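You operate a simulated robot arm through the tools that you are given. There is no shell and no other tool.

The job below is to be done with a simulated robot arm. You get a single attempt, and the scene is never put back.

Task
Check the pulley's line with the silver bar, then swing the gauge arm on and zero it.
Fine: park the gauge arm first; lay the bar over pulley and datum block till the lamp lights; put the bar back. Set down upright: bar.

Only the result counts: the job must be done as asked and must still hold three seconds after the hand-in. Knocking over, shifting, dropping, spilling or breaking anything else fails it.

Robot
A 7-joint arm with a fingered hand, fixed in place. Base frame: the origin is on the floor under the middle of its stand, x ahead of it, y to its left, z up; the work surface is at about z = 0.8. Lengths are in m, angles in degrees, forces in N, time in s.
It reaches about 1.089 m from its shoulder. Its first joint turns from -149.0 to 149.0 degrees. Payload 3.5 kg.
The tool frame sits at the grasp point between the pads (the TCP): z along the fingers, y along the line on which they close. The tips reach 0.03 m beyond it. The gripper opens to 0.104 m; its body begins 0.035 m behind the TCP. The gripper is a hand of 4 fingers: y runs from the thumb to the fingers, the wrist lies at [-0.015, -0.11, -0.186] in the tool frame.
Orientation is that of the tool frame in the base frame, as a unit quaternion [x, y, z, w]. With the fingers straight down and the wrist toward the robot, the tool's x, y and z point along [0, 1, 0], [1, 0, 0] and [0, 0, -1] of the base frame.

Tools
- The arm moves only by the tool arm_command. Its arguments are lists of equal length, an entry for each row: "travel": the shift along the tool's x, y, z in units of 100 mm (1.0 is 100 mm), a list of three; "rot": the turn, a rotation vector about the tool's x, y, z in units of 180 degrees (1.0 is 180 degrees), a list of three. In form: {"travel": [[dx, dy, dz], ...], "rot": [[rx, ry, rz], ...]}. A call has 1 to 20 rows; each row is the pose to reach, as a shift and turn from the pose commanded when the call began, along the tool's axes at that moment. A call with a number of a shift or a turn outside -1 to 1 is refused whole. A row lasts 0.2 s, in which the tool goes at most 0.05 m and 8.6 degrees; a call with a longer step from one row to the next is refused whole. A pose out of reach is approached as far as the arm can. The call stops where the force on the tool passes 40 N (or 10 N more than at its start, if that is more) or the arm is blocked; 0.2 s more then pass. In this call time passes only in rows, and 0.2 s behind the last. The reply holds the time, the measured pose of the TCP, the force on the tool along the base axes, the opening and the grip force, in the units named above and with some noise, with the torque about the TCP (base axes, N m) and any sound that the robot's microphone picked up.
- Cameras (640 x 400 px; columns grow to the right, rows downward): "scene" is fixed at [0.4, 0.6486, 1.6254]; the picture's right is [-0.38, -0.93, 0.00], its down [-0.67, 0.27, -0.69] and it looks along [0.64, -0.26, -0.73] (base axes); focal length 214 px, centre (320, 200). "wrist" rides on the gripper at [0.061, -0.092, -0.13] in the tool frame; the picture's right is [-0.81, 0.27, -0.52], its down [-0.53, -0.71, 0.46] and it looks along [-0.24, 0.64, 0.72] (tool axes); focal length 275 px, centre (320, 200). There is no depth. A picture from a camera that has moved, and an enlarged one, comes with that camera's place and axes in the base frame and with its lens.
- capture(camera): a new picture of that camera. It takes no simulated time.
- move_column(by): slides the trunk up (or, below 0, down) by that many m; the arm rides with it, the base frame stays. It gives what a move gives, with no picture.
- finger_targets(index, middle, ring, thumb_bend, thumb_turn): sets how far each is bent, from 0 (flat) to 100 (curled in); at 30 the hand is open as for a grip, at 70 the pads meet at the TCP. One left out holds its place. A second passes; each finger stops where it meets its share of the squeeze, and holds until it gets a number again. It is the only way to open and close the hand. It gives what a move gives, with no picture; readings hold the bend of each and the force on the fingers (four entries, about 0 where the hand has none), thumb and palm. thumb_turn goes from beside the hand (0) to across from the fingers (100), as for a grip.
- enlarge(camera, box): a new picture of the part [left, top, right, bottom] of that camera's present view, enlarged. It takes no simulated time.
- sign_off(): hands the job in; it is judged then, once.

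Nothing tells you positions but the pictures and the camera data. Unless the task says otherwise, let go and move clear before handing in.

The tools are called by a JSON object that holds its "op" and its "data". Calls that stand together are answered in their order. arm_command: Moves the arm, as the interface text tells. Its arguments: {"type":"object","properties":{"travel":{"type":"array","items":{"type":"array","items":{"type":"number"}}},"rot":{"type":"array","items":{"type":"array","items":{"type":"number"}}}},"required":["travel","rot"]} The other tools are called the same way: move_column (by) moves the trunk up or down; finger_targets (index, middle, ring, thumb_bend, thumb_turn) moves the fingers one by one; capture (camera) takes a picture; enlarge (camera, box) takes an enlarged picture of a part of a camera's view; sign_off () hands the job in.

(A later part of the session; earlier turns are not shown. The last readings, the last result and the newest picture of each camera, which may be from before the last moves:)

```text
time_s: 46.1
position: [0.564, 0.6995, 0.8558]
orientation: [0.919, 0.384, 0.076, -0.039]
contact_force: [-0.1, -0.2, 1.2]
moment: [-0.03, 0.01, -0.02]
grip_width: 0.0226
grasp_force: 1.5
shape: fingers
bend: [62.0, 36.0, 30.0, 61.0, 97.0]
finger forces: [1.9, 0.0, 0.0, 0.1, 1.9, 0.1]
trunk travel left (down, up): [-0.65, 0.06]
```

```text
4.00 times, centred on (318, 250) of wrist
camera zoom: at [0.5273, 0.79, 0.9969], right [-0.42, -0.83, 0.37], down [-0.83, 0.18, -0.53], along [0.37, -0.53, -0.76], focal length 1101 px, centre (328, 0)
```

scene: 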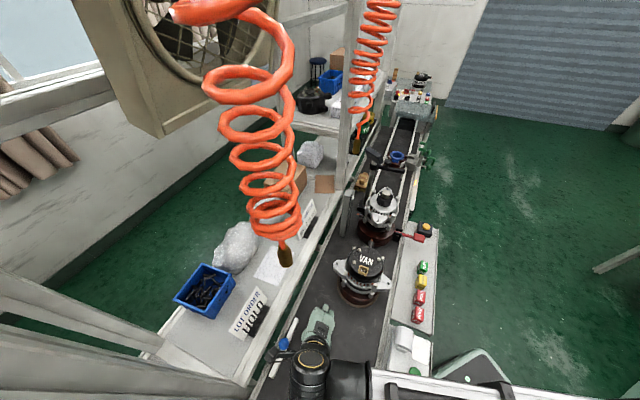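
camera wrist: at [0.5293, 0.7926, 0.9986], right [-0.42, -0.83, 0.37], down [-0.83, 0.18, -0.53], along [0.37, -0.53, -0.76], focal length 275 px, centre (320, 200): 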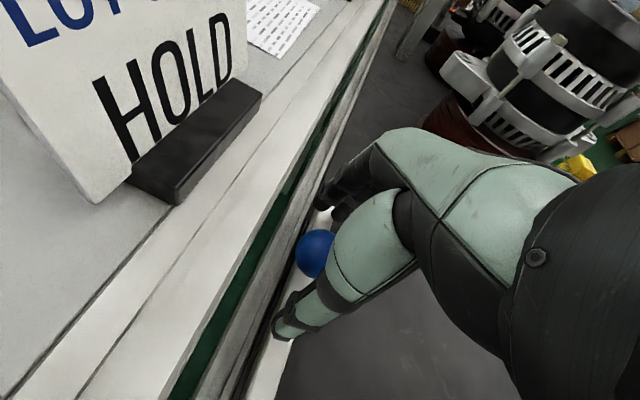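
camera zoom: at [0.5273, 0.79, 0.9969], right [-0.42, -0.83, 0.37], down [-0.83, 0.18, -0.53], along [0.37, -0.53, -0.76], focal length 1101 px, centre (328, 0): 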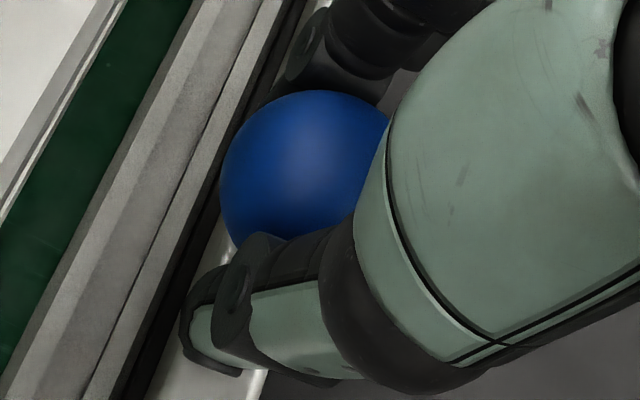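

The opposing forces are balanced (1.9 N each) and the knob isn't moving. I'll squeeze more.

{"op": "finger_targets", "data": {"index": 69, "thumb_bend": 69}}

{"op": "enlarge", "data": {"camera": "wrist", "box": [270, 200, 366, 300]}}

```text
time_s: 47.1
position: [0.5649, 0.6999, 0.8561]
orientation: [0.919, 0.385, 0.077, -0.038]
contact_force: [-0.3, 1.1, 0.5]
moment: [0.01, 0.02, -0.01]
grip_width: 0.0204
grasp_force: 5.4
shape: fingers
bend: [63.0, 36.0, 30.0, 63.0, 97.0]
finger forces: [5.2, 0.0, 0.0, 0.0, 4.8, 0.0]
trunk travel left (down, up): [-0.65, 0.06]
```

```text
4.00 times, centred on (318, 250) of wrist
camera zoom: at [0.5274, 0.79, 0.9968], right [-0.42, -0.83, 0.37], down [-0.83, 0.18, -0.53], along [0.37, -0.53, -0.76], focal length 1101 px, centre (328, 0)
```

zoom: 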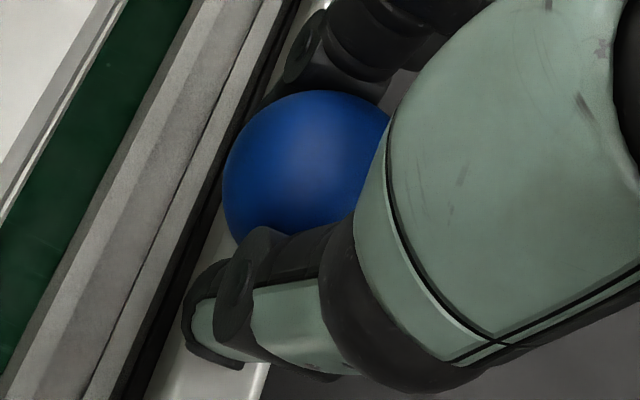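

The grip is about 5 N and stable. One more notch, then a small test lift.

{"op": "finger_targets", "data": {"index": 73, "thumb_bend": 73}}

{"op": "enlarge", "data": {"camera": "wrist", "box": [270, 200, 366, 300]}}

```text
time_s: 48.1
position: [0.5649, 0.6997, 0.8564]
orientation: [0.919, 0.385, 0.077, -0.039]
contact_force: [-0.7, -0.6, -0.1]
moment: [0.0, 0.0, 0.01]
grip_width: 0.0174
grasp_force: 9.4
shape: fingers
bend: [71.0, 36.0, 30.0, 65.0, 97.0]
finger forces: [10.3, 0.0, 0.0, 0.0, 8.7, 0.0]
trunk travel left (down, up): [-0.65, 0.06]
```

```text
4.00 times, centred on (318, 250) of wrist
camera zoom: at [0.5274, 0.79, 0.9968], right [-0.42, -0.83, 0.37], down [-0.83, 0.18, -0.53], along [0.37, -0.53, -0.76], focal length 1101 px, centre (328, 0)
```

zoom: 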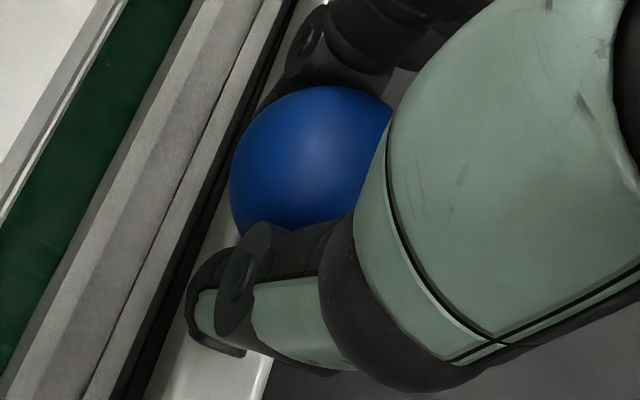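

The grip is about 9 N. I'll test-lift 2 cm straight up and look.

{"op": "arm_command", "data": {"travel": [[0.009, -0.001, -0.05], [0.017, -0.001, -0.1], [0.026, -0.002, -0.15], [0.034, -0.003, -0.2]], "rot": [[0, 0, 0], [0, 0, 0], [0, 0, 0], [0, 0, 0]]}}

{"op": "enlarge", "data": {"camera": "wrist", "box": [230, 190, 390, 390]}}

{"op": "enlarge", "data": {"camera": "scene", "box": [240, 290, 368, 370]}}

```text
time_s: 49.1
position: [0.5641, 0.7008, 0.8766]
orientation: [0.919, 0.385, 0.077, -0.04]
contact_force: [1.0, -0.4, -1.8]
moment: [-0.05, 0.03, -0.04]
grip_width: 0.0178
grasp_force: 9.1
shape: fingers
bend: [71.0, 36.0, 30.0, 65.0, 97.0]
finger forces: [10.3, 0.0, 0.0, 0.0, 8.6, 0.0]
trunk travel left (down, up): [-0.65, 0.06]
```

```text
2.00 times, centred on (310, 290) of wrist
camera zoom: at [0.5271, 0.7904, 1.0174], right [-0.42, -0.83, 0.37], down [-0.83, 0.18, -0.53], along [0.37, -0.53, -0.76], focal length 551 px, centre (340, 20)
```

zoom: 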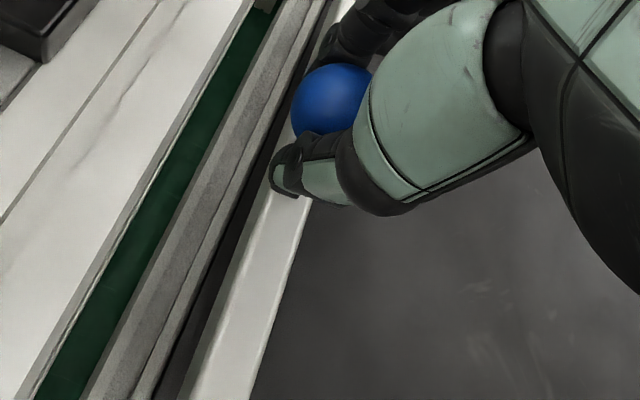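

```text
5.00 times, centred on (304, 330) of scene
camera zoom: at [0.4, 0.6486, 1.6254], right [-0.38, -0.93, 0.0], down [-0.67, 0.27, -0.69], along [0.64, -0.26, -0.73], focal length 1072 px, centre (400, -450)
```

zoom: 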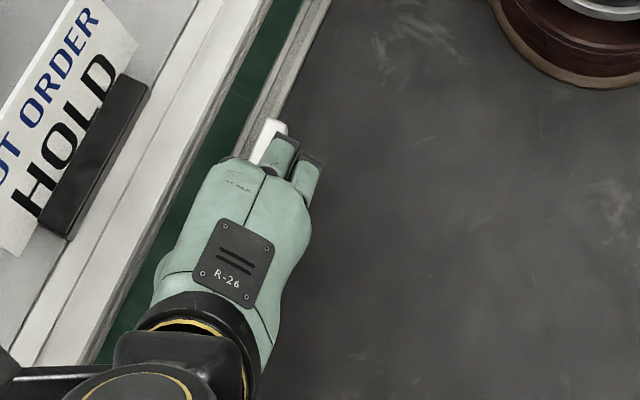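

The bar came up with the hand; the force reads about 1.8 N of weight. I'll lift a bit more, then back away from the shelf toward the open belt.

{"op": "arm_command", "data": {"travel": [[0.025, -0.002, -0.14], [0.05, -0.004, -0.28], [0.075, -0.006, -0.42], [0.094, -0.007, -0.54]], "rot": [[0, 0, 0], [0, 0, 0], [0, 0, 0], [0, 0, 0]]}}

{"op": "arm_command", "data": {"travel": [[-0.2, 0.08, -0.02], [-0.4, 0.16, -0.05], [-0.6, 0.24, -0.08], [-0.8, 0.32, -0.1]], "rot": [[0, 0, 0], [0, 0, 0], [0, 0, 0], [0, 0, 0]]}}

{"op": "capture", "data": {"camera": "wrist"}}

{"op": "capture", "data": {"camera": "scene"}}

```text
time_s: 50.1
position: [0.5651, 0.6991, 0.9303]
orientation: [0.919, 0.385, 0.076, -0.038]
contact_force: [-0.4, 0.3, -1.2]
moment: [-0.03, -0.01, 0.01]
grip_width: 0.0173
grasp_force: 9.9
shape: fingers
bend: [71.0, 36.0, 30.0, 65.0, 97.0]
finger forces: [10.3, 0.0, 0.1, 0.0, 8.6, 0.0]
trunk travel left (down, up): [-0.65, 0.06]
```

```text
time_s: 51.1
position: [0.5282, 0.6199, 0.926]
orientation: [0.919, 0.385, 0.076, -0.039]
contact_force: [0.4, 0.2, -1.8]
moment: [-0.01, -0.03, 0.02]
grip_width: 0.0175
grasp_force: 9.3
shape: fingers
bend: [71.0, 36.0, 30.0, 65.0, 97.0]
finger forces: [10.2, 0.0, 0.0, 0.1, 8.6, 0.0]
trunk travel left (down, up): [-0.65, 0.06]
```

```text
taken
camera wrist: at [0.4933, 0.7099, 1.0674], right [-0.42, -0.83, 0.37], down [-0.83, 0.18, -0.53], along [0.37, -0.53, -0.76], focal length 275 px, centre (320, 200)
```

wrist: 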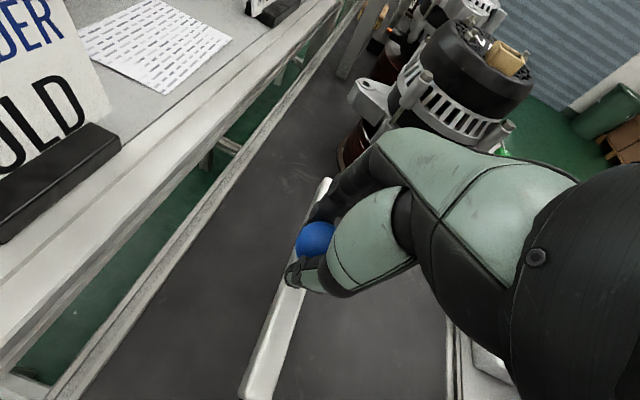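

```text
taken
```

scene: 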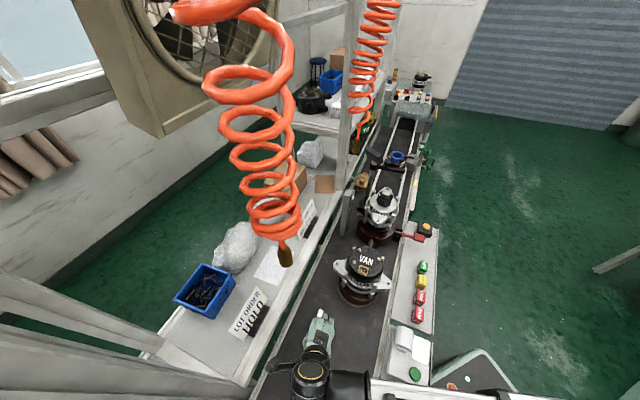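

The bar is held level along the belt direction. I'll rotate slowly by 90° about the vertical over the open belt so the bar ends up across it.

{"op": "arm_command", "data": {"travel": [[-0.05, 0.02, -0.02], [-0.1, 0.04, -0.04], [-0.15, 0.06, -0.07], [-0.2, 0.08, -0.09], [-0.26, 0.1, -0.11], [-0.31, 0.12, -0.14], [-0.36, 0.14, -0.16], [-0.41, 0.16, -0.18], [-0.46, 0.19, -0.2], [-0.51, 0.21, -0.23], [-0.56, 0.23, -0.25], [-0.62, 0.25, -0.27], [-0.67, 0.27, -0.3], [-0.72, 0.29, -0.32], [-0.77, 0.31, -0.34]], "rot": [[0.0057, -0.0004, -0.0328], [0.0115, -0.0008, -0.0656], [0.0172, -0.0012, -0.0984], [0.0229, -0.0016, -0.1312], [0.0287, -0.002, -0.164], [0.0344, -0.0024, -0.1968], [0.0401, -0.0028, -0.2296], [0.0459, -0.0032, -0.2624], [0.0516, -0.0036, -0.2952], [0.0573, -0.004, -0.328], [0.0631, -0.0044, -0.3608], [0.0688, -0.0048, -0.3936], [0.0745, -0.0052, -0.4264], [0.0803, -0.0056, -0.4592], [0.086, -0.006, -0.492]]}}

{"op": "capture", "data": {"camera": "wrist"}}

{"op": "capture", "data": {"camera": "scene"}}

```text
time_s: 54.3
position: [0.495, 0.5399, 0.9465]
orientation: [0.378, 0.922, 0.026, -0.083]
contact_force: [0.3, -0.6, -2.0]
moment: [0.0, 0.0, -0.01]
grip_width: 0.0172
grasp_force: 9.5
shape: fingers
bend: [71.0, 36.0, 30.0, 65.0, 97.0]
finger forces: [10.1, 0.0, 0.0, 0.1, 8.3, 0.0]
trunk travel left (down, up): [-0.65, 0.06]
```

```text
taken
camera wrist: at [0.4065, 0.502, 1.0879], right [0.83, -0.42, 0.37], down [-0.19, -0.83, -0.53], along [0.53, 0.37, -0.76], focal length 275 px, centre (320, 200)
```

wrist: 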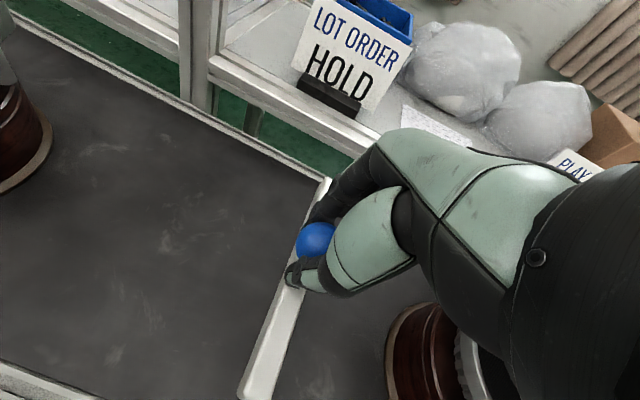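

```text
taken
```

scene: 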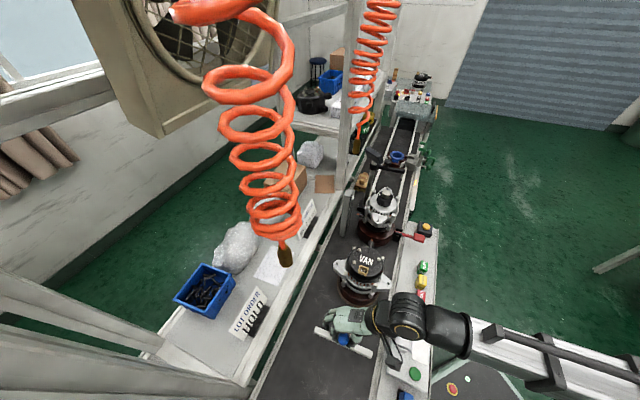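

The bar now runs across the belt direction. I'll raise it and carry it over the near side of the belt toward the pulley, in smooth moderate steps.

{"op": "arm_command", "data": {"travel": [[-0.03, -0.075, -0.245], [-0.06, -0.15, -0.49], [-0.085, -0.225, -0.735], [-0.113, -0.299, -0.98]], "rot": [[0, 0, 0], [0, 0, 0], [0, 0, 0], [0, 0, 0]]}}

{"op": "arm_command", "data": {"travel": [[-0.17, -0.04, -0.245], [-0.345, -0.08, -0.49], [-0.52, -0.12, -0.735], [-0.69, -0.16, -0.98]], "rot": [[0, 0, 0], [0, 0, 0], [0, 0, 0], [0, 0, 0]]}}

{"op": "arm_command", "data": {"travel": [[-0.235, -0.04, -0.09], [-0.47, -0.08, -0.18], [-0.705, -0.115, -0.27], [-0.94, -0.15, -0.366]], "rot": [[0, 0, 0], [0, 0, 0], [0, 0, 0], [0, 0, 0]]}}

{"op": "capture", "data": {"camera": "scene"}}

{"op": "capture", "data": {"camera": "wrist"}}

```text
time_s: 55.3
position: [0.4947, 0.4998, 1.0414]
orientation: [0.378, 0.922, 0.026, -0.082]
contact_force: [0.9, -0.2, -1.4]
moment: [-0.05, -0.01, 0.01]
grip_width: 0.017
grasp_force: 9.3
shape: fingers
bend: [71.0, 36.0, 30.0, 65.0, 97.0]
finger forces: [10.1, 0.0, 0.0, 0.1, 8.3, 0.0]
trunk travel left (down, up): [-0.65, 0.06]
```

```text
time_s: 56.3
position: [0.5455, 0.4278, 1.1268]
orientation: [0.378, 0.922, 0.026, -0.083]
contact_force: [-0.5, 0.3, -1.8]
moment: [0.02, 0.0, -0.03]
grip_width: 0.0172
grasp_force: 8.6
shape: fingers
bend: [71.0, 36.0, 30.0, 66.0, 97.0]
finger forces: [10.0, 0.1, 0.0, 0.2, 8.2, 0.1]
trunk travel left (down, up): [-0.65, 0.06]
```

```text
time_s: 57.3
position: [0.6058, 0.349, 1.1475]
orientation: [0.378, 0.922, 0.026, -0.083]
contact_force: [0.2, -0.3, -0.5]
moment: [-0.03, 0.01, 0.0]
grip_width: 0.0172
grasp_force: 8.9
shape: fingers
bend: [71.0, 36.0, 30.0, 66.0, 97.0]
finger forces: [10.0, 0.1, 0.1, 0.0, 8.0, 0.0]
trunk travel left (down, up): [-0.65, 0.06]
```

```text
taken
```

scene: 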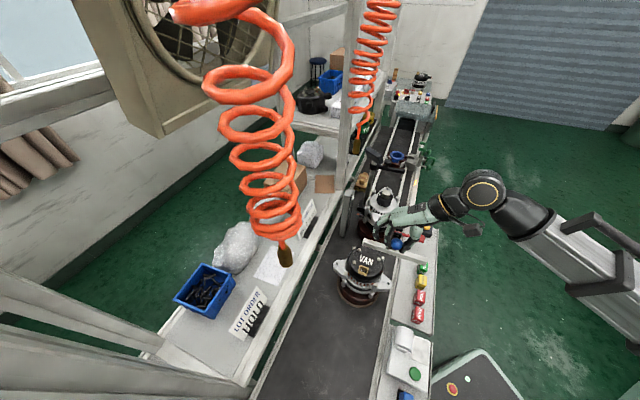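

```text
taken
camera wrist: at [0.5162, 0.3113, 1.2887], right [0.83, -0.42, 0.37], down [-0.19, -0.83, -0.53], along [0.53, 0.37, -0.76], focal length 275 px, centre (320, 200)
```

wrist: 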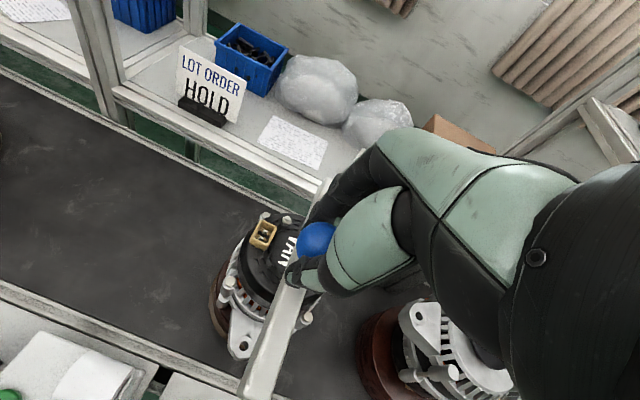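

The bar is steady. Continuing toward the pulley.

{"op": "arm_command", "data": {"travel": [[-0.23, 0.015, -0.04], [-0.455, 0.03, -0.08], [-0.68, 0.047, -0.12], [-0.907, 0.063, -0.159]], "rot": [[0, 0, 0], [0, 0, 0], [0, 0, 0], [0, 0, 0]]}}

{"op": "arm_command", "data": {"travel": [[-0.23, 0.05, -0.04], [-0.455, 0.1, -0.08], [-0.68, 0.155, -0.12], [-0.907, 0.205, -0.162]], "rot": [[0, 0, 0], [0, 0, 0], [0, 0, 0], [0, 0, 0]]}}

{"op": "capture", "data": {"camera": "wrist"}}

{"op": "enlarge", "data": {"camera": "scene", "box": [330, 140, 458, 220]}}

```text
time_s: 58.3
position: [0.6758, 0.2883, 1.1472]
orientation: [0.378, 0.922, 0.026, -0.083]
contact_force: [0.5, -0.3, -1.6]
moment: [0.01, 0.0, -0.03]
grip_width: 0.017
grasp_force: 9.2
shape: fingers
bend: [71.0, 36.0, 30.0, 66.0, 97.0]
finger forces: [9.9, 0.0, 0.0, 0.1, 8.1, 0.0]
trunk travel left (down, up): [-0.65, 0.06]
```

```text
time_s: 59.3
position: [0.7559, 0.2394, 1.1458]
orientation: [0.378, 0.922, 0.026, -0.083]
contact_force: [-1.1, 0.3, -1.9]
moment: [-0.04, 0.01, 0.0]
grip_width: 0.0169
grasp_force: 8.6
shape: fingers
bend: [71.0, 36.0, 30.0, 66.0, 97.0]
finger forces: [9.8, 0.1, 0.0, 0.1, 8.0, 0.0]
trunk travel left (down, up): [-0.65, 0.06]
```

```text
taken
camera wrist: at [0.667, 0.202, 1.2875], right [0.83, -0.42, 0.37], down [-0.19, -0.83, -0.53], along [0.53, 0.37, -0.76], focal length 275 px, centre (320, 200)
```

wrist: 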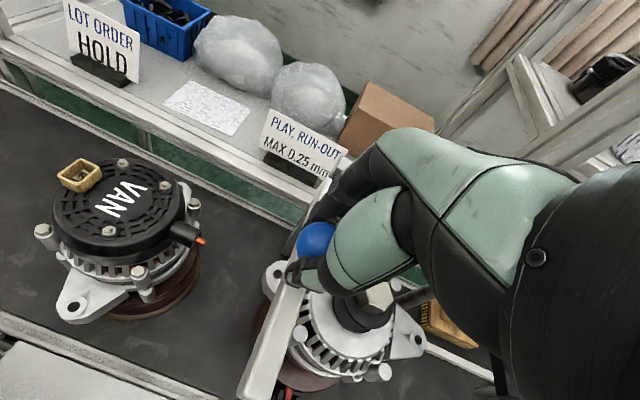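

```text
5.00 times, centred on (394, 180) of scene
camera zoom: at [0.4, 0.6486, 1.6254], right [-0.38, -0.93, 0.0], down [-0.67, 0.27, -0.69], along [0.64, -0.26, -0.73], focal length 1072 px, centre (-50, 300)
```

zoom: 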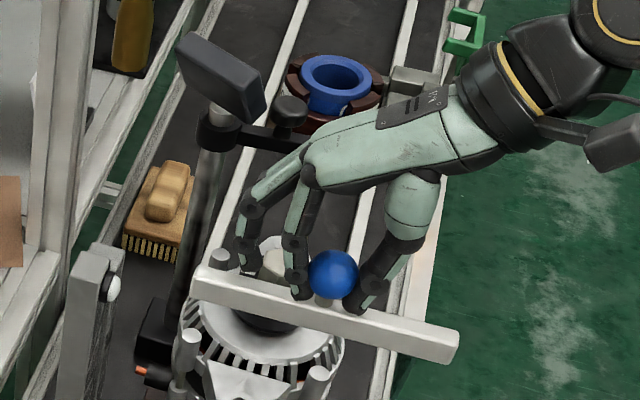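

I have a good side view: the bar hangs level across the belt with the knob at its centre. I'll take precise zooms to get its exact offset from the hand before lining it up.

{"op": "enlarge", "data": {"camera": "scene", "box": [366, 180, 430, 220]}}

{"op": "enlarge", "data": {"camera": "wrist", "box": [220, 170, 380, 400]}}

```text
10.00 times, centred on (398, 200) of scene
camera zoom: at [0.4, 0.6486, 1.6254], right [-0.38, -0.93, 0.0], down [-0.67, 0.27, -0.69], along [0.64, -0.26, -0.73], focal length 2145 px, centre (-460, 200)
```

zoom: 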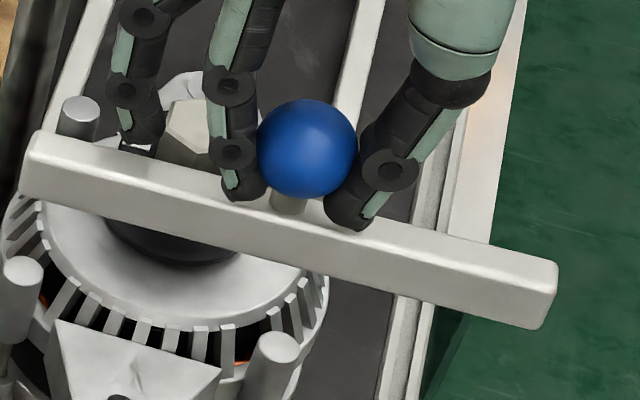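

```text
1.74 times, centred on (300, 285) of wrist
camera zoom: at [0.667, 0.202, 1.2875], right [0.83, -0.42, 0.37], down [-0.19, -0.83, -0.53], along [0.53, 0.37, -0.76], focal length 479 px, centre (355, 52)
```

zoom: 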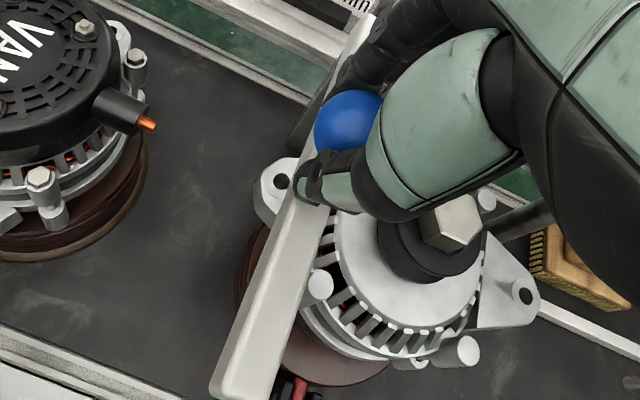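

Triangulation puts the knob at (0.754, 0.241, 1.141) and the bar's underside 40 mm below it, and the bar ends match the prediction to within a pixel. I want the knob at (0.864, 0.264), with the bar just beside the nut over the flange and the lower post. I'll move to a hover there first.

{"op": "arm_command", "data": {"travel": [[-0.12, 0.19, -0.024], [-0.245, 0.375, -0.048], [-0.367, 0.563, -0.073], [-0.49, 0.75, -0.097], [-0.611, 0.938, -0.121]], "rot": [[0, 0, 0], [0, 0, 0], [0, 0, 0], [0, 0, 0], [0, 0, 0]]}}

{"op": "enlarge", "data": {"camera": "scene", "box": [336, 165, 416, 215]}}

{"op": "capture", "data": {"camera": "wrist"}}

```text
time_s: 60.5
position: [0.8669, 0.2639, 1.1467]
orientation: [0.378, 0.922, 0.026, -0.083]
contact_force: [-0.6, -0.1, -1.3]
moment: [-0.03, 0.05, 0.0]
grip_width: 0.0168
grasp_force: 9.0
shape: fingers
bend: [71.0, 36.0, 30.0, 66.0, 97.0]
finger forces: [9.8, 0.0, 0.0, 0.0, 8.0, 0.0]
trunk travel left (down, up): [-0.65, 0.06]
```

```text
8.00 times, centred on (376, 190) of scene
camera zoom: at [0.4, 0.6486, 1.6254], right [-0.38, -0.93, 0.0], down [-0.67, 0.27, -0.69], along [0.64, -0.26, -0.73], focal length 1716 px, centre (-128, 280)
```

zoom: 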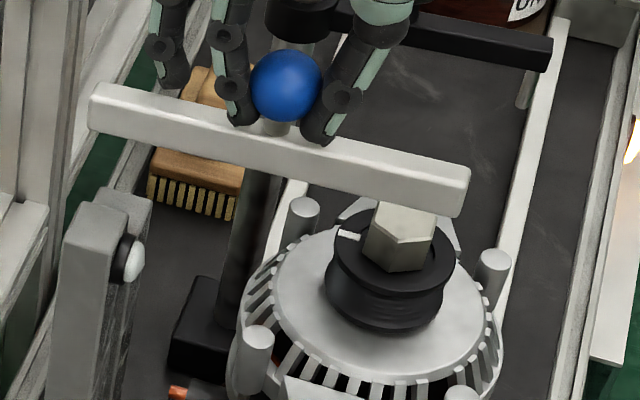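

```text
taken
camera wrist: at [0.7777, 0.226, 1.2881], right [0.83, -0.42, 0.37], down [-0.19, -0.83, -0.53], along [0.53, 0.37, -0.76], focal length 275 px, centre (320, 200)
```

wrist: 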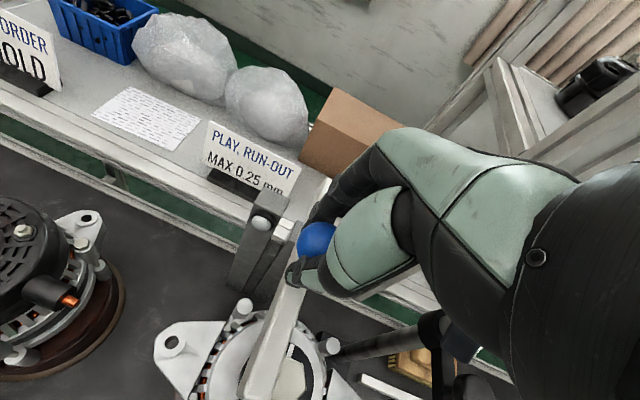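

The knob is at (0.865, 0.2655), within about 1 mm of where I want it. I'll lower to just above the supports and check the alignment with the nut and post.

{"op": "arm_command", "data": {"travel": [[0.023, -0.002, 0.135], [0.047, -0.004, 0.27], [0.071, -0.006, 0.408]], "rot": [[0, 0, 0], [0, 0, 0], [0, 0, 0]]}}

{"op": "enlarge", "data": {"camera": "scene", "box": [336, 170, 416, 220]}}

{"op": "enlarge", "data": {"camera": "wrist", "box": [200, 170, 380, 400]}}

```text
time_s: 61.3
position: [0.8563, 0.272, 1.108]
orientation: [0.379, 0.921, 0.026, -0.081]
contact_force: [-0.8, 0.1, -1.9]
moment: [-0.01, -0.05, 0.0]
grip_width: 0.0169
grasp_force: 9.0
shape: fingers
bend: [71.0, 36.0, 30.0, 66.0, 97.0]
finger forces: [9.8, 0.0, 0.0, 0.0, 8.0, 0.0]
trunk travel left (down, up): [-0.65, 0.06]
```

```text
8.00 times, centred on (376, 195) of scene
camera zoom: at [0.4, 0.6486, 1.6254], right [-0.38, -0.93, 0.0], down [-0.67, 0.27, -0.69], along [0.64, -0.26, -0.73], focal length 1716 px, centre (-128, 240)
```

zoom: 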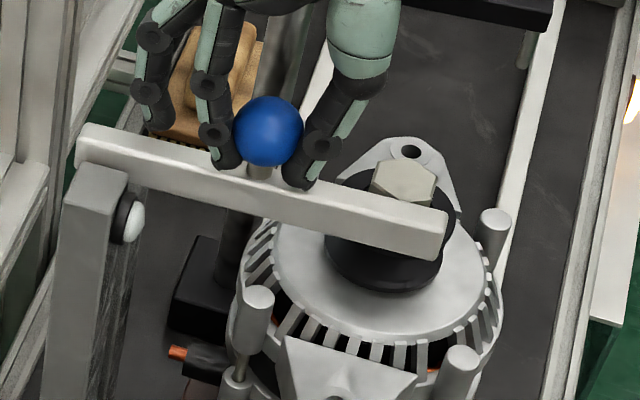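

```text
1.74 times, centred on (290, 285) of wrist
camera zoom: at [0.7663, 0.2343, 1.2494], right [0.83, -0.42, 0.37], down [-0.19, -0.83, -0.53], along [0.53, 0.37, -0.76], focal length 479 px, centre (372, 52)
```

zoom: 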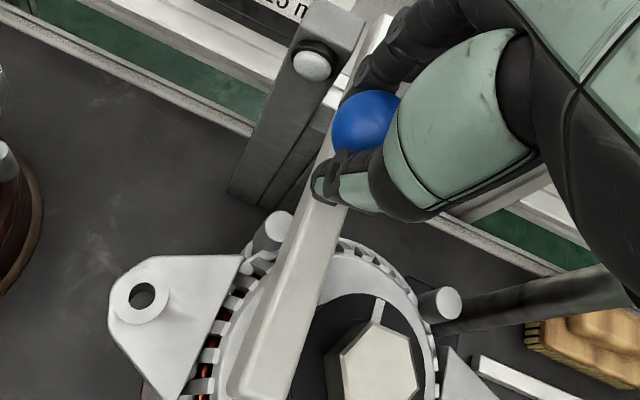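

I gave the sideways component the wrong sign, so the bar drifted about 13 mm toward the lamp side, with no contact. I'll correct it at this height before lowering further.

{"op": "arm_command", "data": {"travel": [[-0.06, 0.0, -0.05], [-0.131, 0.001, -0.03]], "rot": [[0, 0, 0], [0, 0, 0]]}}

{"op": "enlarge", "data": {"camera": "scene", "box": [336, 170, 416, 220]}}

{"op": "enlarge", "data": {"camera": "wrist", "box": [200, 170, 380, 400]}}

```text
time_s: 61.9
position: [0.8655, 0.2618, 1.1094]
orientation: [0.378, 0.922, 0.027, -0.083]
contact_force: [0.3, 0.5, -1.3]
moment: [-0.01, 0.01, 0.04]
grip_width: 0.0168
grasp_force: 8.5
shape: fingers
bend: [71.0, 36.0, 30.0, 66.0, 97.0]
finger forces: [9.7, 0.1, 0.0, 0.0, 7.9, 0.0]
trunk travel left (down, up): [-0.65, 0.06]
```

```text
8.00 times, centred on (376, 195) of scene
camera zoom: at [0.4, 0.6486, 1.6254], right [-0.38, -0.93, 0.0], down [-0.67, 0.27, -0.69], along [0.64, -0.26, -0.73], focal length 1716 px, centre (-128, 240)
```

zoom: 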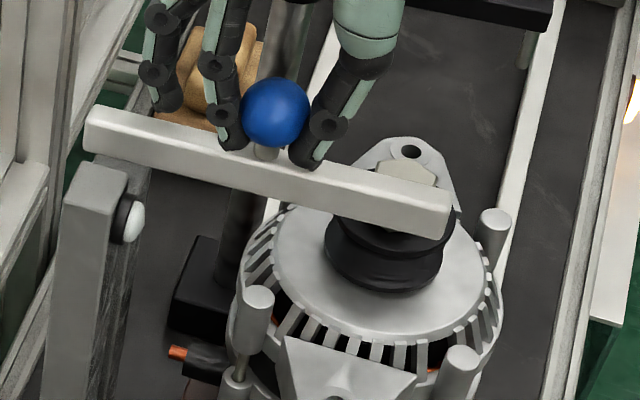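

```text
1.74 times, centred on (290, 285) of wrist
camera zoom: at [0.7759, 0.225, 1.2498], right [0.83, -0.42, 0.37], down [-0.19, -0.83, -0.53], along [0.53, 0.37, -0.76], focal length 479 px, centre (372, 52)
```

zoom: 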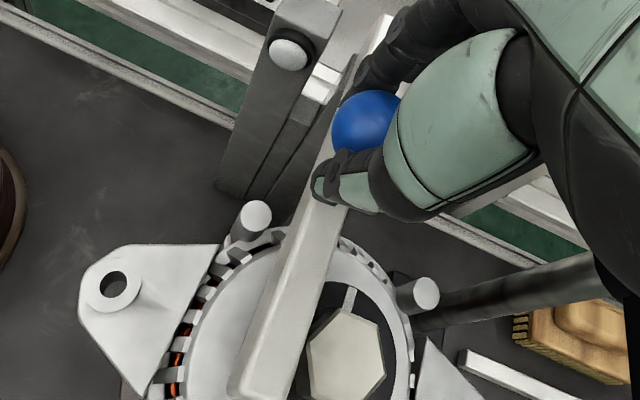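

The correction went in. Clearance between bar and nut is only a couple of millimetres, so I'll zoom in on both views to measure the bar's line against the nut and post.

{"op": "enlarge", "data": {"camera": "wrist", "box": [230, 260, 358, 400]}}

{"op": "enlarge", "data": {"camera": "scene", "box": [340, 180, 372, 200]}}

{"op": "enlarge", "data": {"camera": "scene", "box": [368, 180, 400, 210]}}

```text
2.86 times, centred on (294, 330) of wrist
camera zoom: at [0.7759, 0.225, 1.2498], right [0.83, -0.42, 0.37], down [-0.19, -0.83, -0.53], along [0.53, 0.37, -0.76], focal length 786 px, centre (394, -171)
```

zoom: 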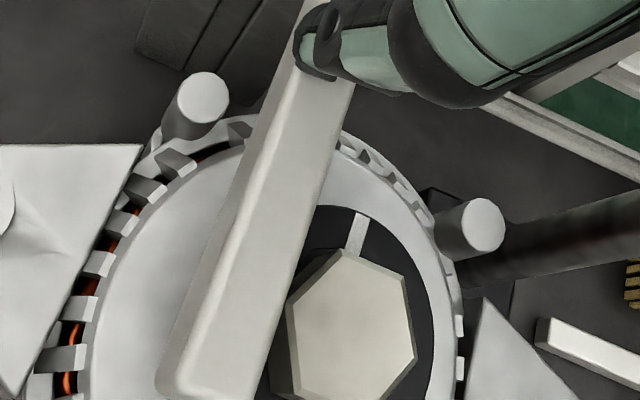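

```text
16.00 times, centred on (356, 190) of scene
camera zoom: at [0.4, 0.6486, 1.6254], right [-0.38, -0.93, 0.0], down [-0.67, 0.27, -0.69], along [0.64, -0.26, -0.73], focal length 3432 px, centre (-256, 360)
```

zoom: 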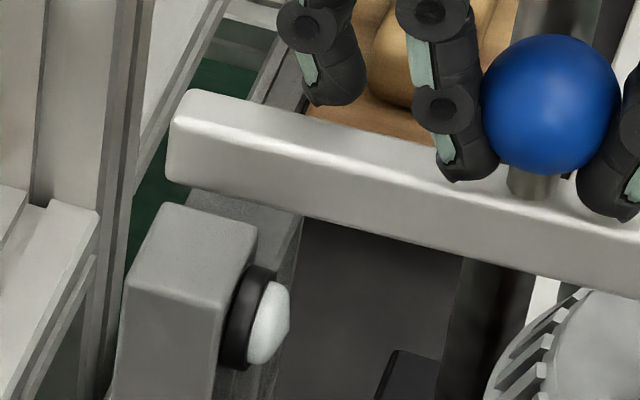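

```text
13.33 times, centred on (384, 195) of scene
camera zoom: at [0.4, 0.6486, 1.6254], right [-0.38, -0.93, 0.0], down [-0.67, 0.27, -0.69], along [0.64, -0.26, -0.73], focal length 2860 px, centre (-533, 267)
```

zoom: 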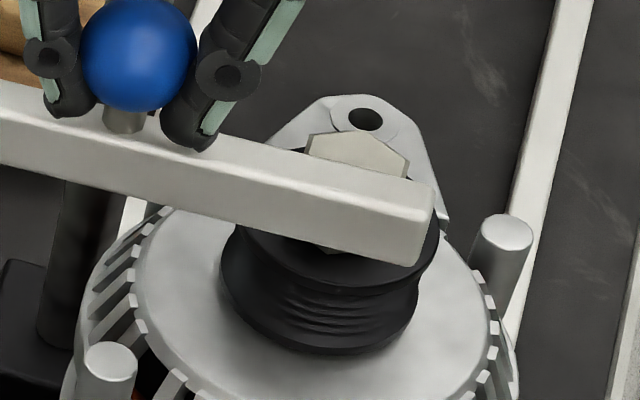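

The bar is yawed about 2° anticlockwise, and its inner edge clears the nut by about 5 mm. I'll trim the yaw by -2° and shift 3.5 mm toward the nut side, so it sits over both the flange and the post.

{"op": "arm_command", "data": {"travel": [[-0.018, 0.0, -0.003], [-0.035, 0.0, -0.006]], "rot": [[-0.001, 0.0001, 0.0055], [-0.0019, 0.0002, 0.011]]}}

{"op": "enlarge", "data": {"camera": "wrist", "box": [230, 260, 358, 400]}}

{"op": "enlarge", "data": {"camera": "scene", "box": [340, 180, 372, 200]}}

{"op": "enlarge", "data": {"camera": "scene", "box": [368, 180, 400, 210]}}

```text
time_s: 62.5
position: [0.8688, 0.26, 1.1097]
orientation: [0.394, 0.915, 0.027, -0.082]
contact_force: [-0.2, -0.2, -1.1]
moment: [-0.03, -0.01, -0.02]
grip_width: 0.0168
grasp_force: 8.8
shape: fingers
bend: [71.0, 36.0, 30.0, 66.0, 97.0]
finger forces: [9.6, 0.0, 0.0, 0.0, 7.9, 0.0]
trunk travel left (down, up): [-0.65, 0.06]
```

```text
2.86 times, centred on (294, 330) of wrist
camera zoom: at [0.777, 0.2255, 1.2498], right [0.81, -0.45, 0.37], down [-0.22, -0.82, -0.53], along [0.54, 0.35, -0.76], focal length 786 px, centre (394, -171)
```

zoom: 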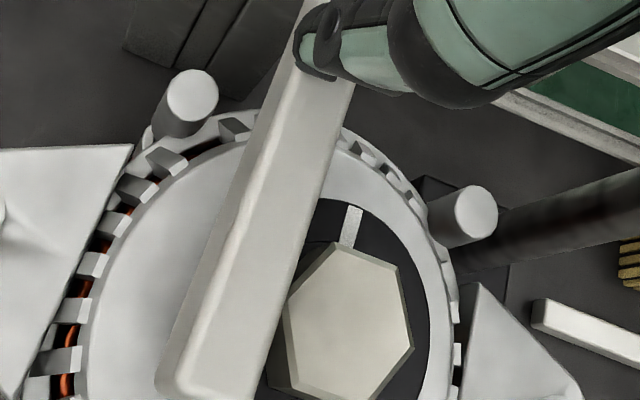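

```text
16.00 times, centred on (356, 190) of scene
camera zoom: at [0.4, 0.6486, 1.6254], right [-0.38, -0.93, 0.0], down [-0.67, 0.27, -0.69], along [0.64, -0.26, -0.73], focal length 3432 px, centre (-256, 360)
```

zoom: 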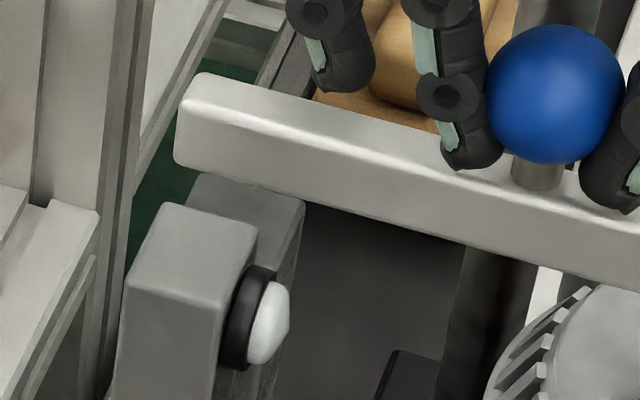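

```text
13.33 times, centred on (384, 195) of scene
camera zoom: at [0.4, 0.6486, 1.6254], right [-0.38, -0.93, 0.0], down [-0.67, 0.27, -0.69], along [0.64, -0.26, -0.73], focal length 2860 px, centre (-533, 267)
```

zoom: 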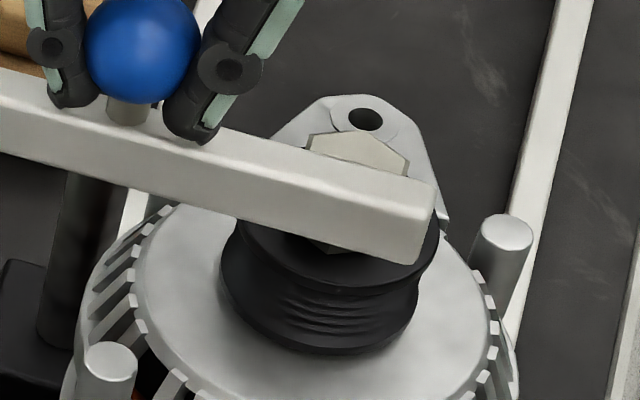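

The bar is now parallel to the pulley–post line. It clears the nut by about 4 mm, overlaps the flange by about 11 mm and lands on the post. I'll lower in small steps, watching force and lamp.

{"op": "arm_command", "data": {"travel": [[-0.0051, 0.0005, 0.0296], [-0.0103, 0.0009, 0.0591], [-0.0154, 0.0014, 0.0887]], "rot": [[0, 0, 0], [0, 0, 0], [0, 0, 0]]}}

{"op": "enlarge", "data": {"camera": "scene", "box": [340, 180, 404, 220]}}

```text
time_s: 63.3
position: [0.867, 0.2587, 1.1002]
orientation: [0.394, 0.915, 0.028, -0.082]
contact_force: [-0.1, 0.1, -1.3]
moment: [-0.01, -0.03, -0.01]
grip_width: 0.017
grasp_force: 8.6
shape: fingers
bend: [71.0, 36.0, 30.0, 66.0, 97.0]
finger forces: [9.8, 0.1, 0.0, 0.1, 7.9, 0.0]
trunk travel left (down, up): [-0.65, 0.06]
```

```text
10.00 times, centred on (372, 200) of scene
camera zoom: at [0.4, 0.6486, 1.6254], right [-0.38, -0.93, 0.0], down [-0.67, 0.27, -0.69], along [0.64, -0.26, -0.73], focal length 2145 px, centre (-200, 200)
```

zoom: 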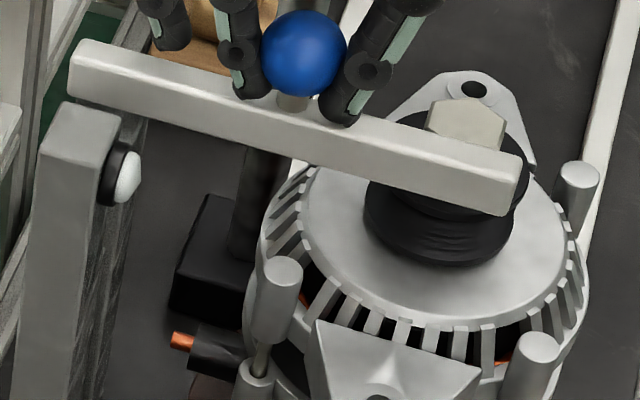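

No contact yet. Lowering another 4 mm, then finer steps.

{"op": "arm_command", "data": {"travel": [[-0.0034, 0.0003, 0.0197], [-0.0068, 0.0006, 0.0394]], "rot": [[0, 0, 0], [0, 0, 0]]}}

{"op": "enlarge", "data": {"camera": "scene", "box": [340, 180, 404, 220]}}

```text
time_s: 63.9
position: [0.8664, 0.2583, 1.0955]
orientation: [0.395, 0.915, 0.028, -0.082]
contact_force: [-0.6, 0.5, -2.2]
moment: [0.0, 0.03, 0.01]
grip_width: 0.0171
grasp_force: 8.9
shape: fingers
bend: [71.0, 36.0, 30.0, 66.0, 97.0]
finger forces: [9.7, 0.1, 0.0, 0.1, 8.0, 0.1]
trunk travel left (down, up): [-0.65, 0.06]
```

```text
10.00 times, centred on (372, 200) of scene
camera zoom: at [0.4, 0.6486, 1.6254], right [-0.38, -0.93, 0.0], down [-0.67, 0.27, -0.69], along [0.64, -0.26, -0.73], focal length 2145 px, centre (-200, 200)
```

zoom: 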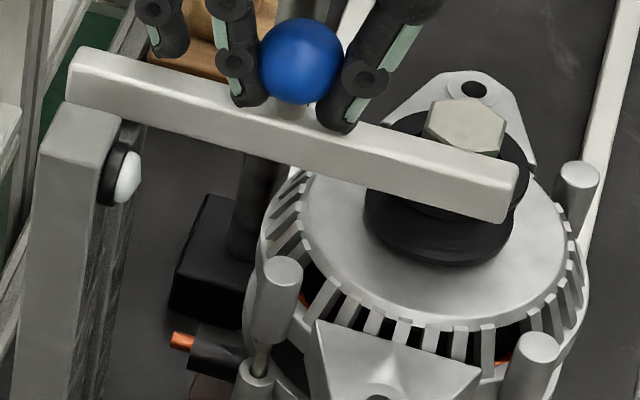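

Still free. Lowering in 2 mm steps.

{"op": "arm_command", "data": {"travel": [[-0.0034, 0.0003, 0.0197]], "rot": [[0, 0, 0]]}}

{"op": "arm_command", "data": {"travel": [[-0.0034, 0.0003, 0.0197]], "rot": [[0, 0, 0]]}}

{"op": "enlarge", "data": {"camera": "scene", "box": [340, 180, 404, 220]}}

```text
time_s: 64.3
position: [0.8671, 0.2595, 1.093]
orientation: [0.395, 0.915, 0.027, -0.082]
contact_force: [0.6, -1.7, -1.8]
moment: [-0.01, -0.01, -0.03]
grip_width: 0.0169
grasp_force: 9.0
shape: fingers
bend: [71.0, 36.0, 30.0, 66.0, 97.0]
finger forces: [9.8, 0.0, 0.0, 0.1, 7.9, 0.0]
trunk travel left (down, up): [-0.65, 0.06]
```

```text
time_s: 64.7
position: [0.8662, 0.2603, 1.0921]
orientation: [0.395, 0.915, 0.028, -0.082]
contact_force: [-0.1, 0.8, -1.6]
moment: [0.0, -0.02, 0.0]
grip_width: 0.0168
grasp_force: 8.9
shape: fingers
bend: [71.0, 36.0, 30.0, 66.0, 97.0]
finger forces: [9.7, 0.0, 0.0, 0.0, 8.0, 0.0]
trunk travel left (down, up): [-0.65, 0.06]
```

```text
10.00 times, centred on (372, 200) of scene
camera zoom: at [0.4, 0.6486, 1.6254], right [-0.38, -0.93, 0.0], down [-0.67, 0.27, -0.69], along [0.64, -0.26, -0.73], focal length 2145 px, centre (-200, 200)
```

zoom: 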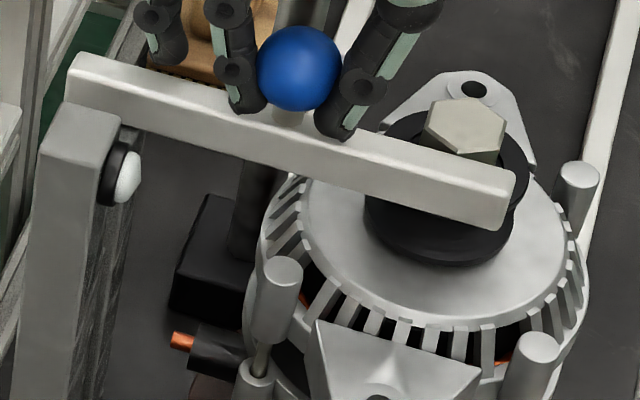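

Still hanging free. Continuing down.

{"op": "arm_command", "data": {"travel": [[-0.0034, 0.0003, 0.0197]], "rot": [[0, 0, 0]]}}

{"op": "arm_command", "data": {"travel": [[-0.0034, 0.0003, 0.0197]], "rot": [[0, 0, 0]]}}

{"op": "enlarge", "data": {"camera": "scene", "box": [340, 180, 404, 220]}}

{"op": "enlarge", "data": {"camera": "wrist", "box": [230, 260, 358, 400]}}

```text
time_s: 65.1
position: [0.8666, 0.2599, 1.0903]
orientation: [0.395, 0.915, 0.028, -0.082]
contact_force: [0.0, -0.3, 3.0]
moment: [0.1, -0.15, -0.01]
grip_width: 0.0168
grasp_force: 10.5
shape: fingers
bend: [71.0, 36.0, 30.0, 66.0, 97.0]
finger forces: [9.6, 2.7, 0.0, 0.1, 8.2, 0.1]
trunk travel left (down, up): [-0.65, 0.06]
```

```text
time_s: 65.5
position: [0.8666, 0.2589, 1.0884]
orientation: [0.394, 0.915, 0.029, -0.081]
contact_force: [0.6, -0.2, 10.6]
moment: [0.31, -0.4, -0.05]
grip_width: 0.0164
grasp_force: 13.2
shape: fingers
bend: [71.0, 35.0, 30.0, 66.0, 97.0]
finger forces: [9.8, 8.1, 0.1, 0.0, 7.9, 0.1]
trunk travel left (down, up): [-0.65, 0.06]
```

```text
10.00 times, centred on (372, 200) of scene
camera zoom: at [0.4, 0.6486, 1.6254], right [-0.38, -0.93, 0.0], down [-0.67, 0.27, -0.69], along [0.64, -0.26, -0.73], focal length 2145 px, centre (-200, 200)
```

zoom: 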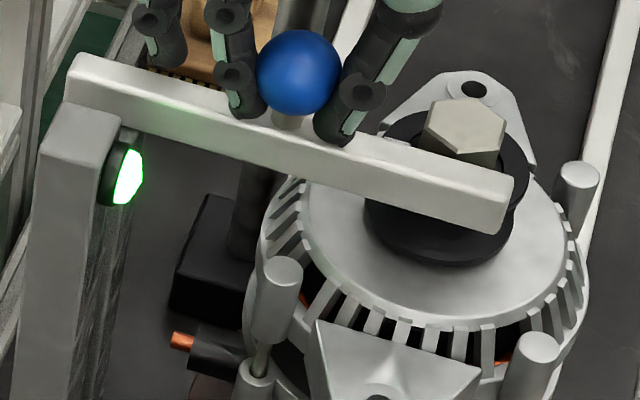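

```text
2.86 times, centred on (294, 330) of wrist
camera zoom: at [0.7759, 0.2254, 1.2306], right [0.81, -0.45, 0.37], down [-0.22, -0.82, -0.53], along [0.54, 0.35, -0.76], focal length 786 px, centre (394, -171)
```

zoom: 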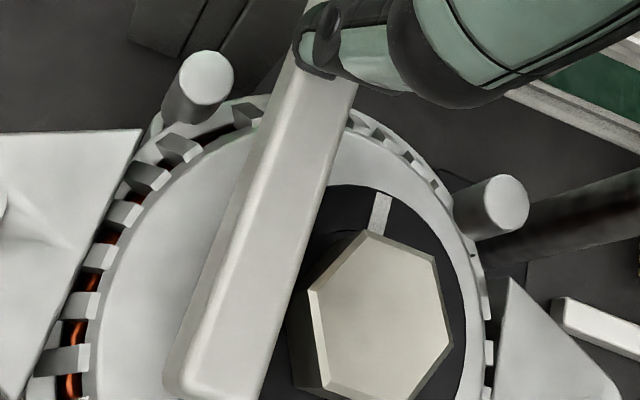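

The lamp is lit green. The middle fingertip is also resting on the datum post at about 8 N, so I'll hold briefly to confirm the lamp stays lit and then lift straight off.

{"op": "arm_command", "data": {"travel": [[0, 0, 0], [0, 0, 0], [0, 0, 0], [0, 0, 0], [0, 0, 0]], "rot": [[0, 0, 0], [0, 0, 0], [0, 0, 0], [0, 0, 0], [0, 0, 0]]}}

{"op": "enlarge", "data": {"camera": "scene", "box": [340, 180, 404, 220]}}

```text
time_s: 66.7
position: [0.8662, 0.2593, 1.0891]
orientation: [0.394, 0.915, 0.028, -0.082]
contact_force: [0.4, 0.8, 16.7]
moment: [0.47, -0.55, -0.11]
grip_width: 0.0164
grasp_force: 15.5
shape: fingers
bend: [71.0, 34.0, 30.0, 67.0, 97.0]
finger forces: [10.1, 12.3, 0.1, 0.0, 7.6, 0.0]
trunk travel left (down, up): [-0.65, 0.06]
```

```text
10.00 times, centred on (372, 200) of scene
camera zoom: at [0.4, 0.6486, 1.6254], right [-0.38, -0.93, 0.0], down [-0.67, 0.27, -0.69], along [0.64, -0.26, -0.73], focal length 2145 px, centre (-200, 200)
```

zoom: 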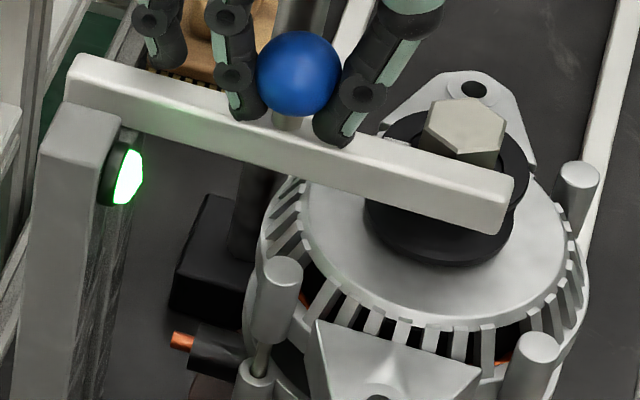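

The lamp stays lit. I'll lift the bar straight up off the supports.

{"op": "arm_command", "data": {"travel": [[0.0086, -0.0008, -0.0493], [0.034, -0.003, -0.197], [0.06, -0.0053, -0.345], [0.0857, -0.0076, -0.4925]], "rot": [[0, 0, 0], [0, 0, 0], [0, 0, 0], [0, 0, 0]]}}

{"op": "capture", "data": {"camera": "scene"}}

{"op": "enlarge", "data": {"camera": "scene", "box": [336, 165, 416, 215]}}

{"op": "capture", "data": {"camera": "wrist"}}

```text
time_s: 67.7
position: [0.8681, 0.2592, 1.138]
orientation: [0.394, 0.915, 0.028, -0.082]
contact_force: [-0.5, -0.6, -1.1]
moment: [-0.01, 0.02, 0.01]
grip_width: 0.0162
grasp_force: 9.0
shape: fingers
bend: [71.0, 36.0, 30.0, 67.0, 97.0]
finger forces: [9.6, 0.1, 0.0, 0.0, 7.8, 0.0]
trunk travel left (down, up): [-0.65, 0.06]
```

```text
taken
```

scene: 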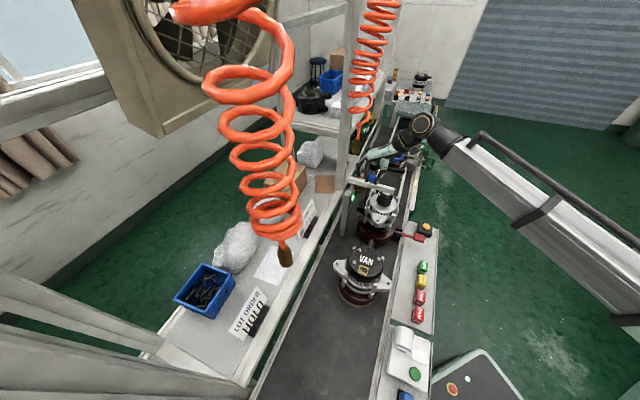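

```text
8.00 times, centred on (376, 190) of scene
camera zoom: at [0.4, 0.6486, 1.6254], right [-0.38, -0.93, 0.0], down [-0.67, 0.27, -0.69], along [0.64, -0.26, -0.73], focal length 1716 px, centre (-128, 280)
```

zoom: 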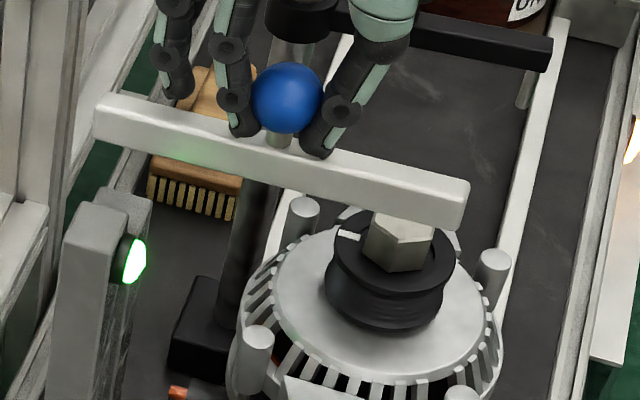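

```text
taken
camera wrist: at [0.777, 0.2257, 1.2789], right [0.81, -0.45, 0.37], down [-0.22, -0.82, -0.53], along [0.54, 0.35, -0.76], focal length 275 px, centre (320, 200)
```

wrist: 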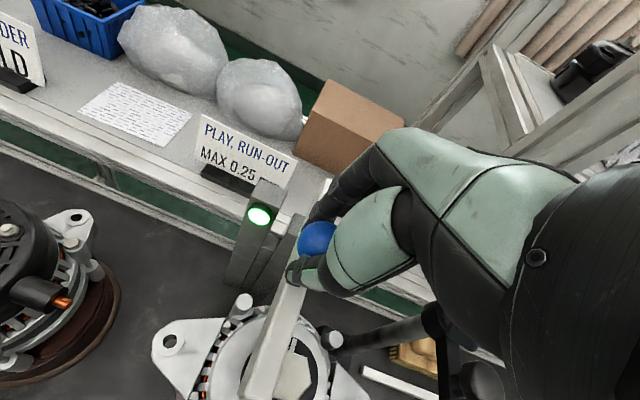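

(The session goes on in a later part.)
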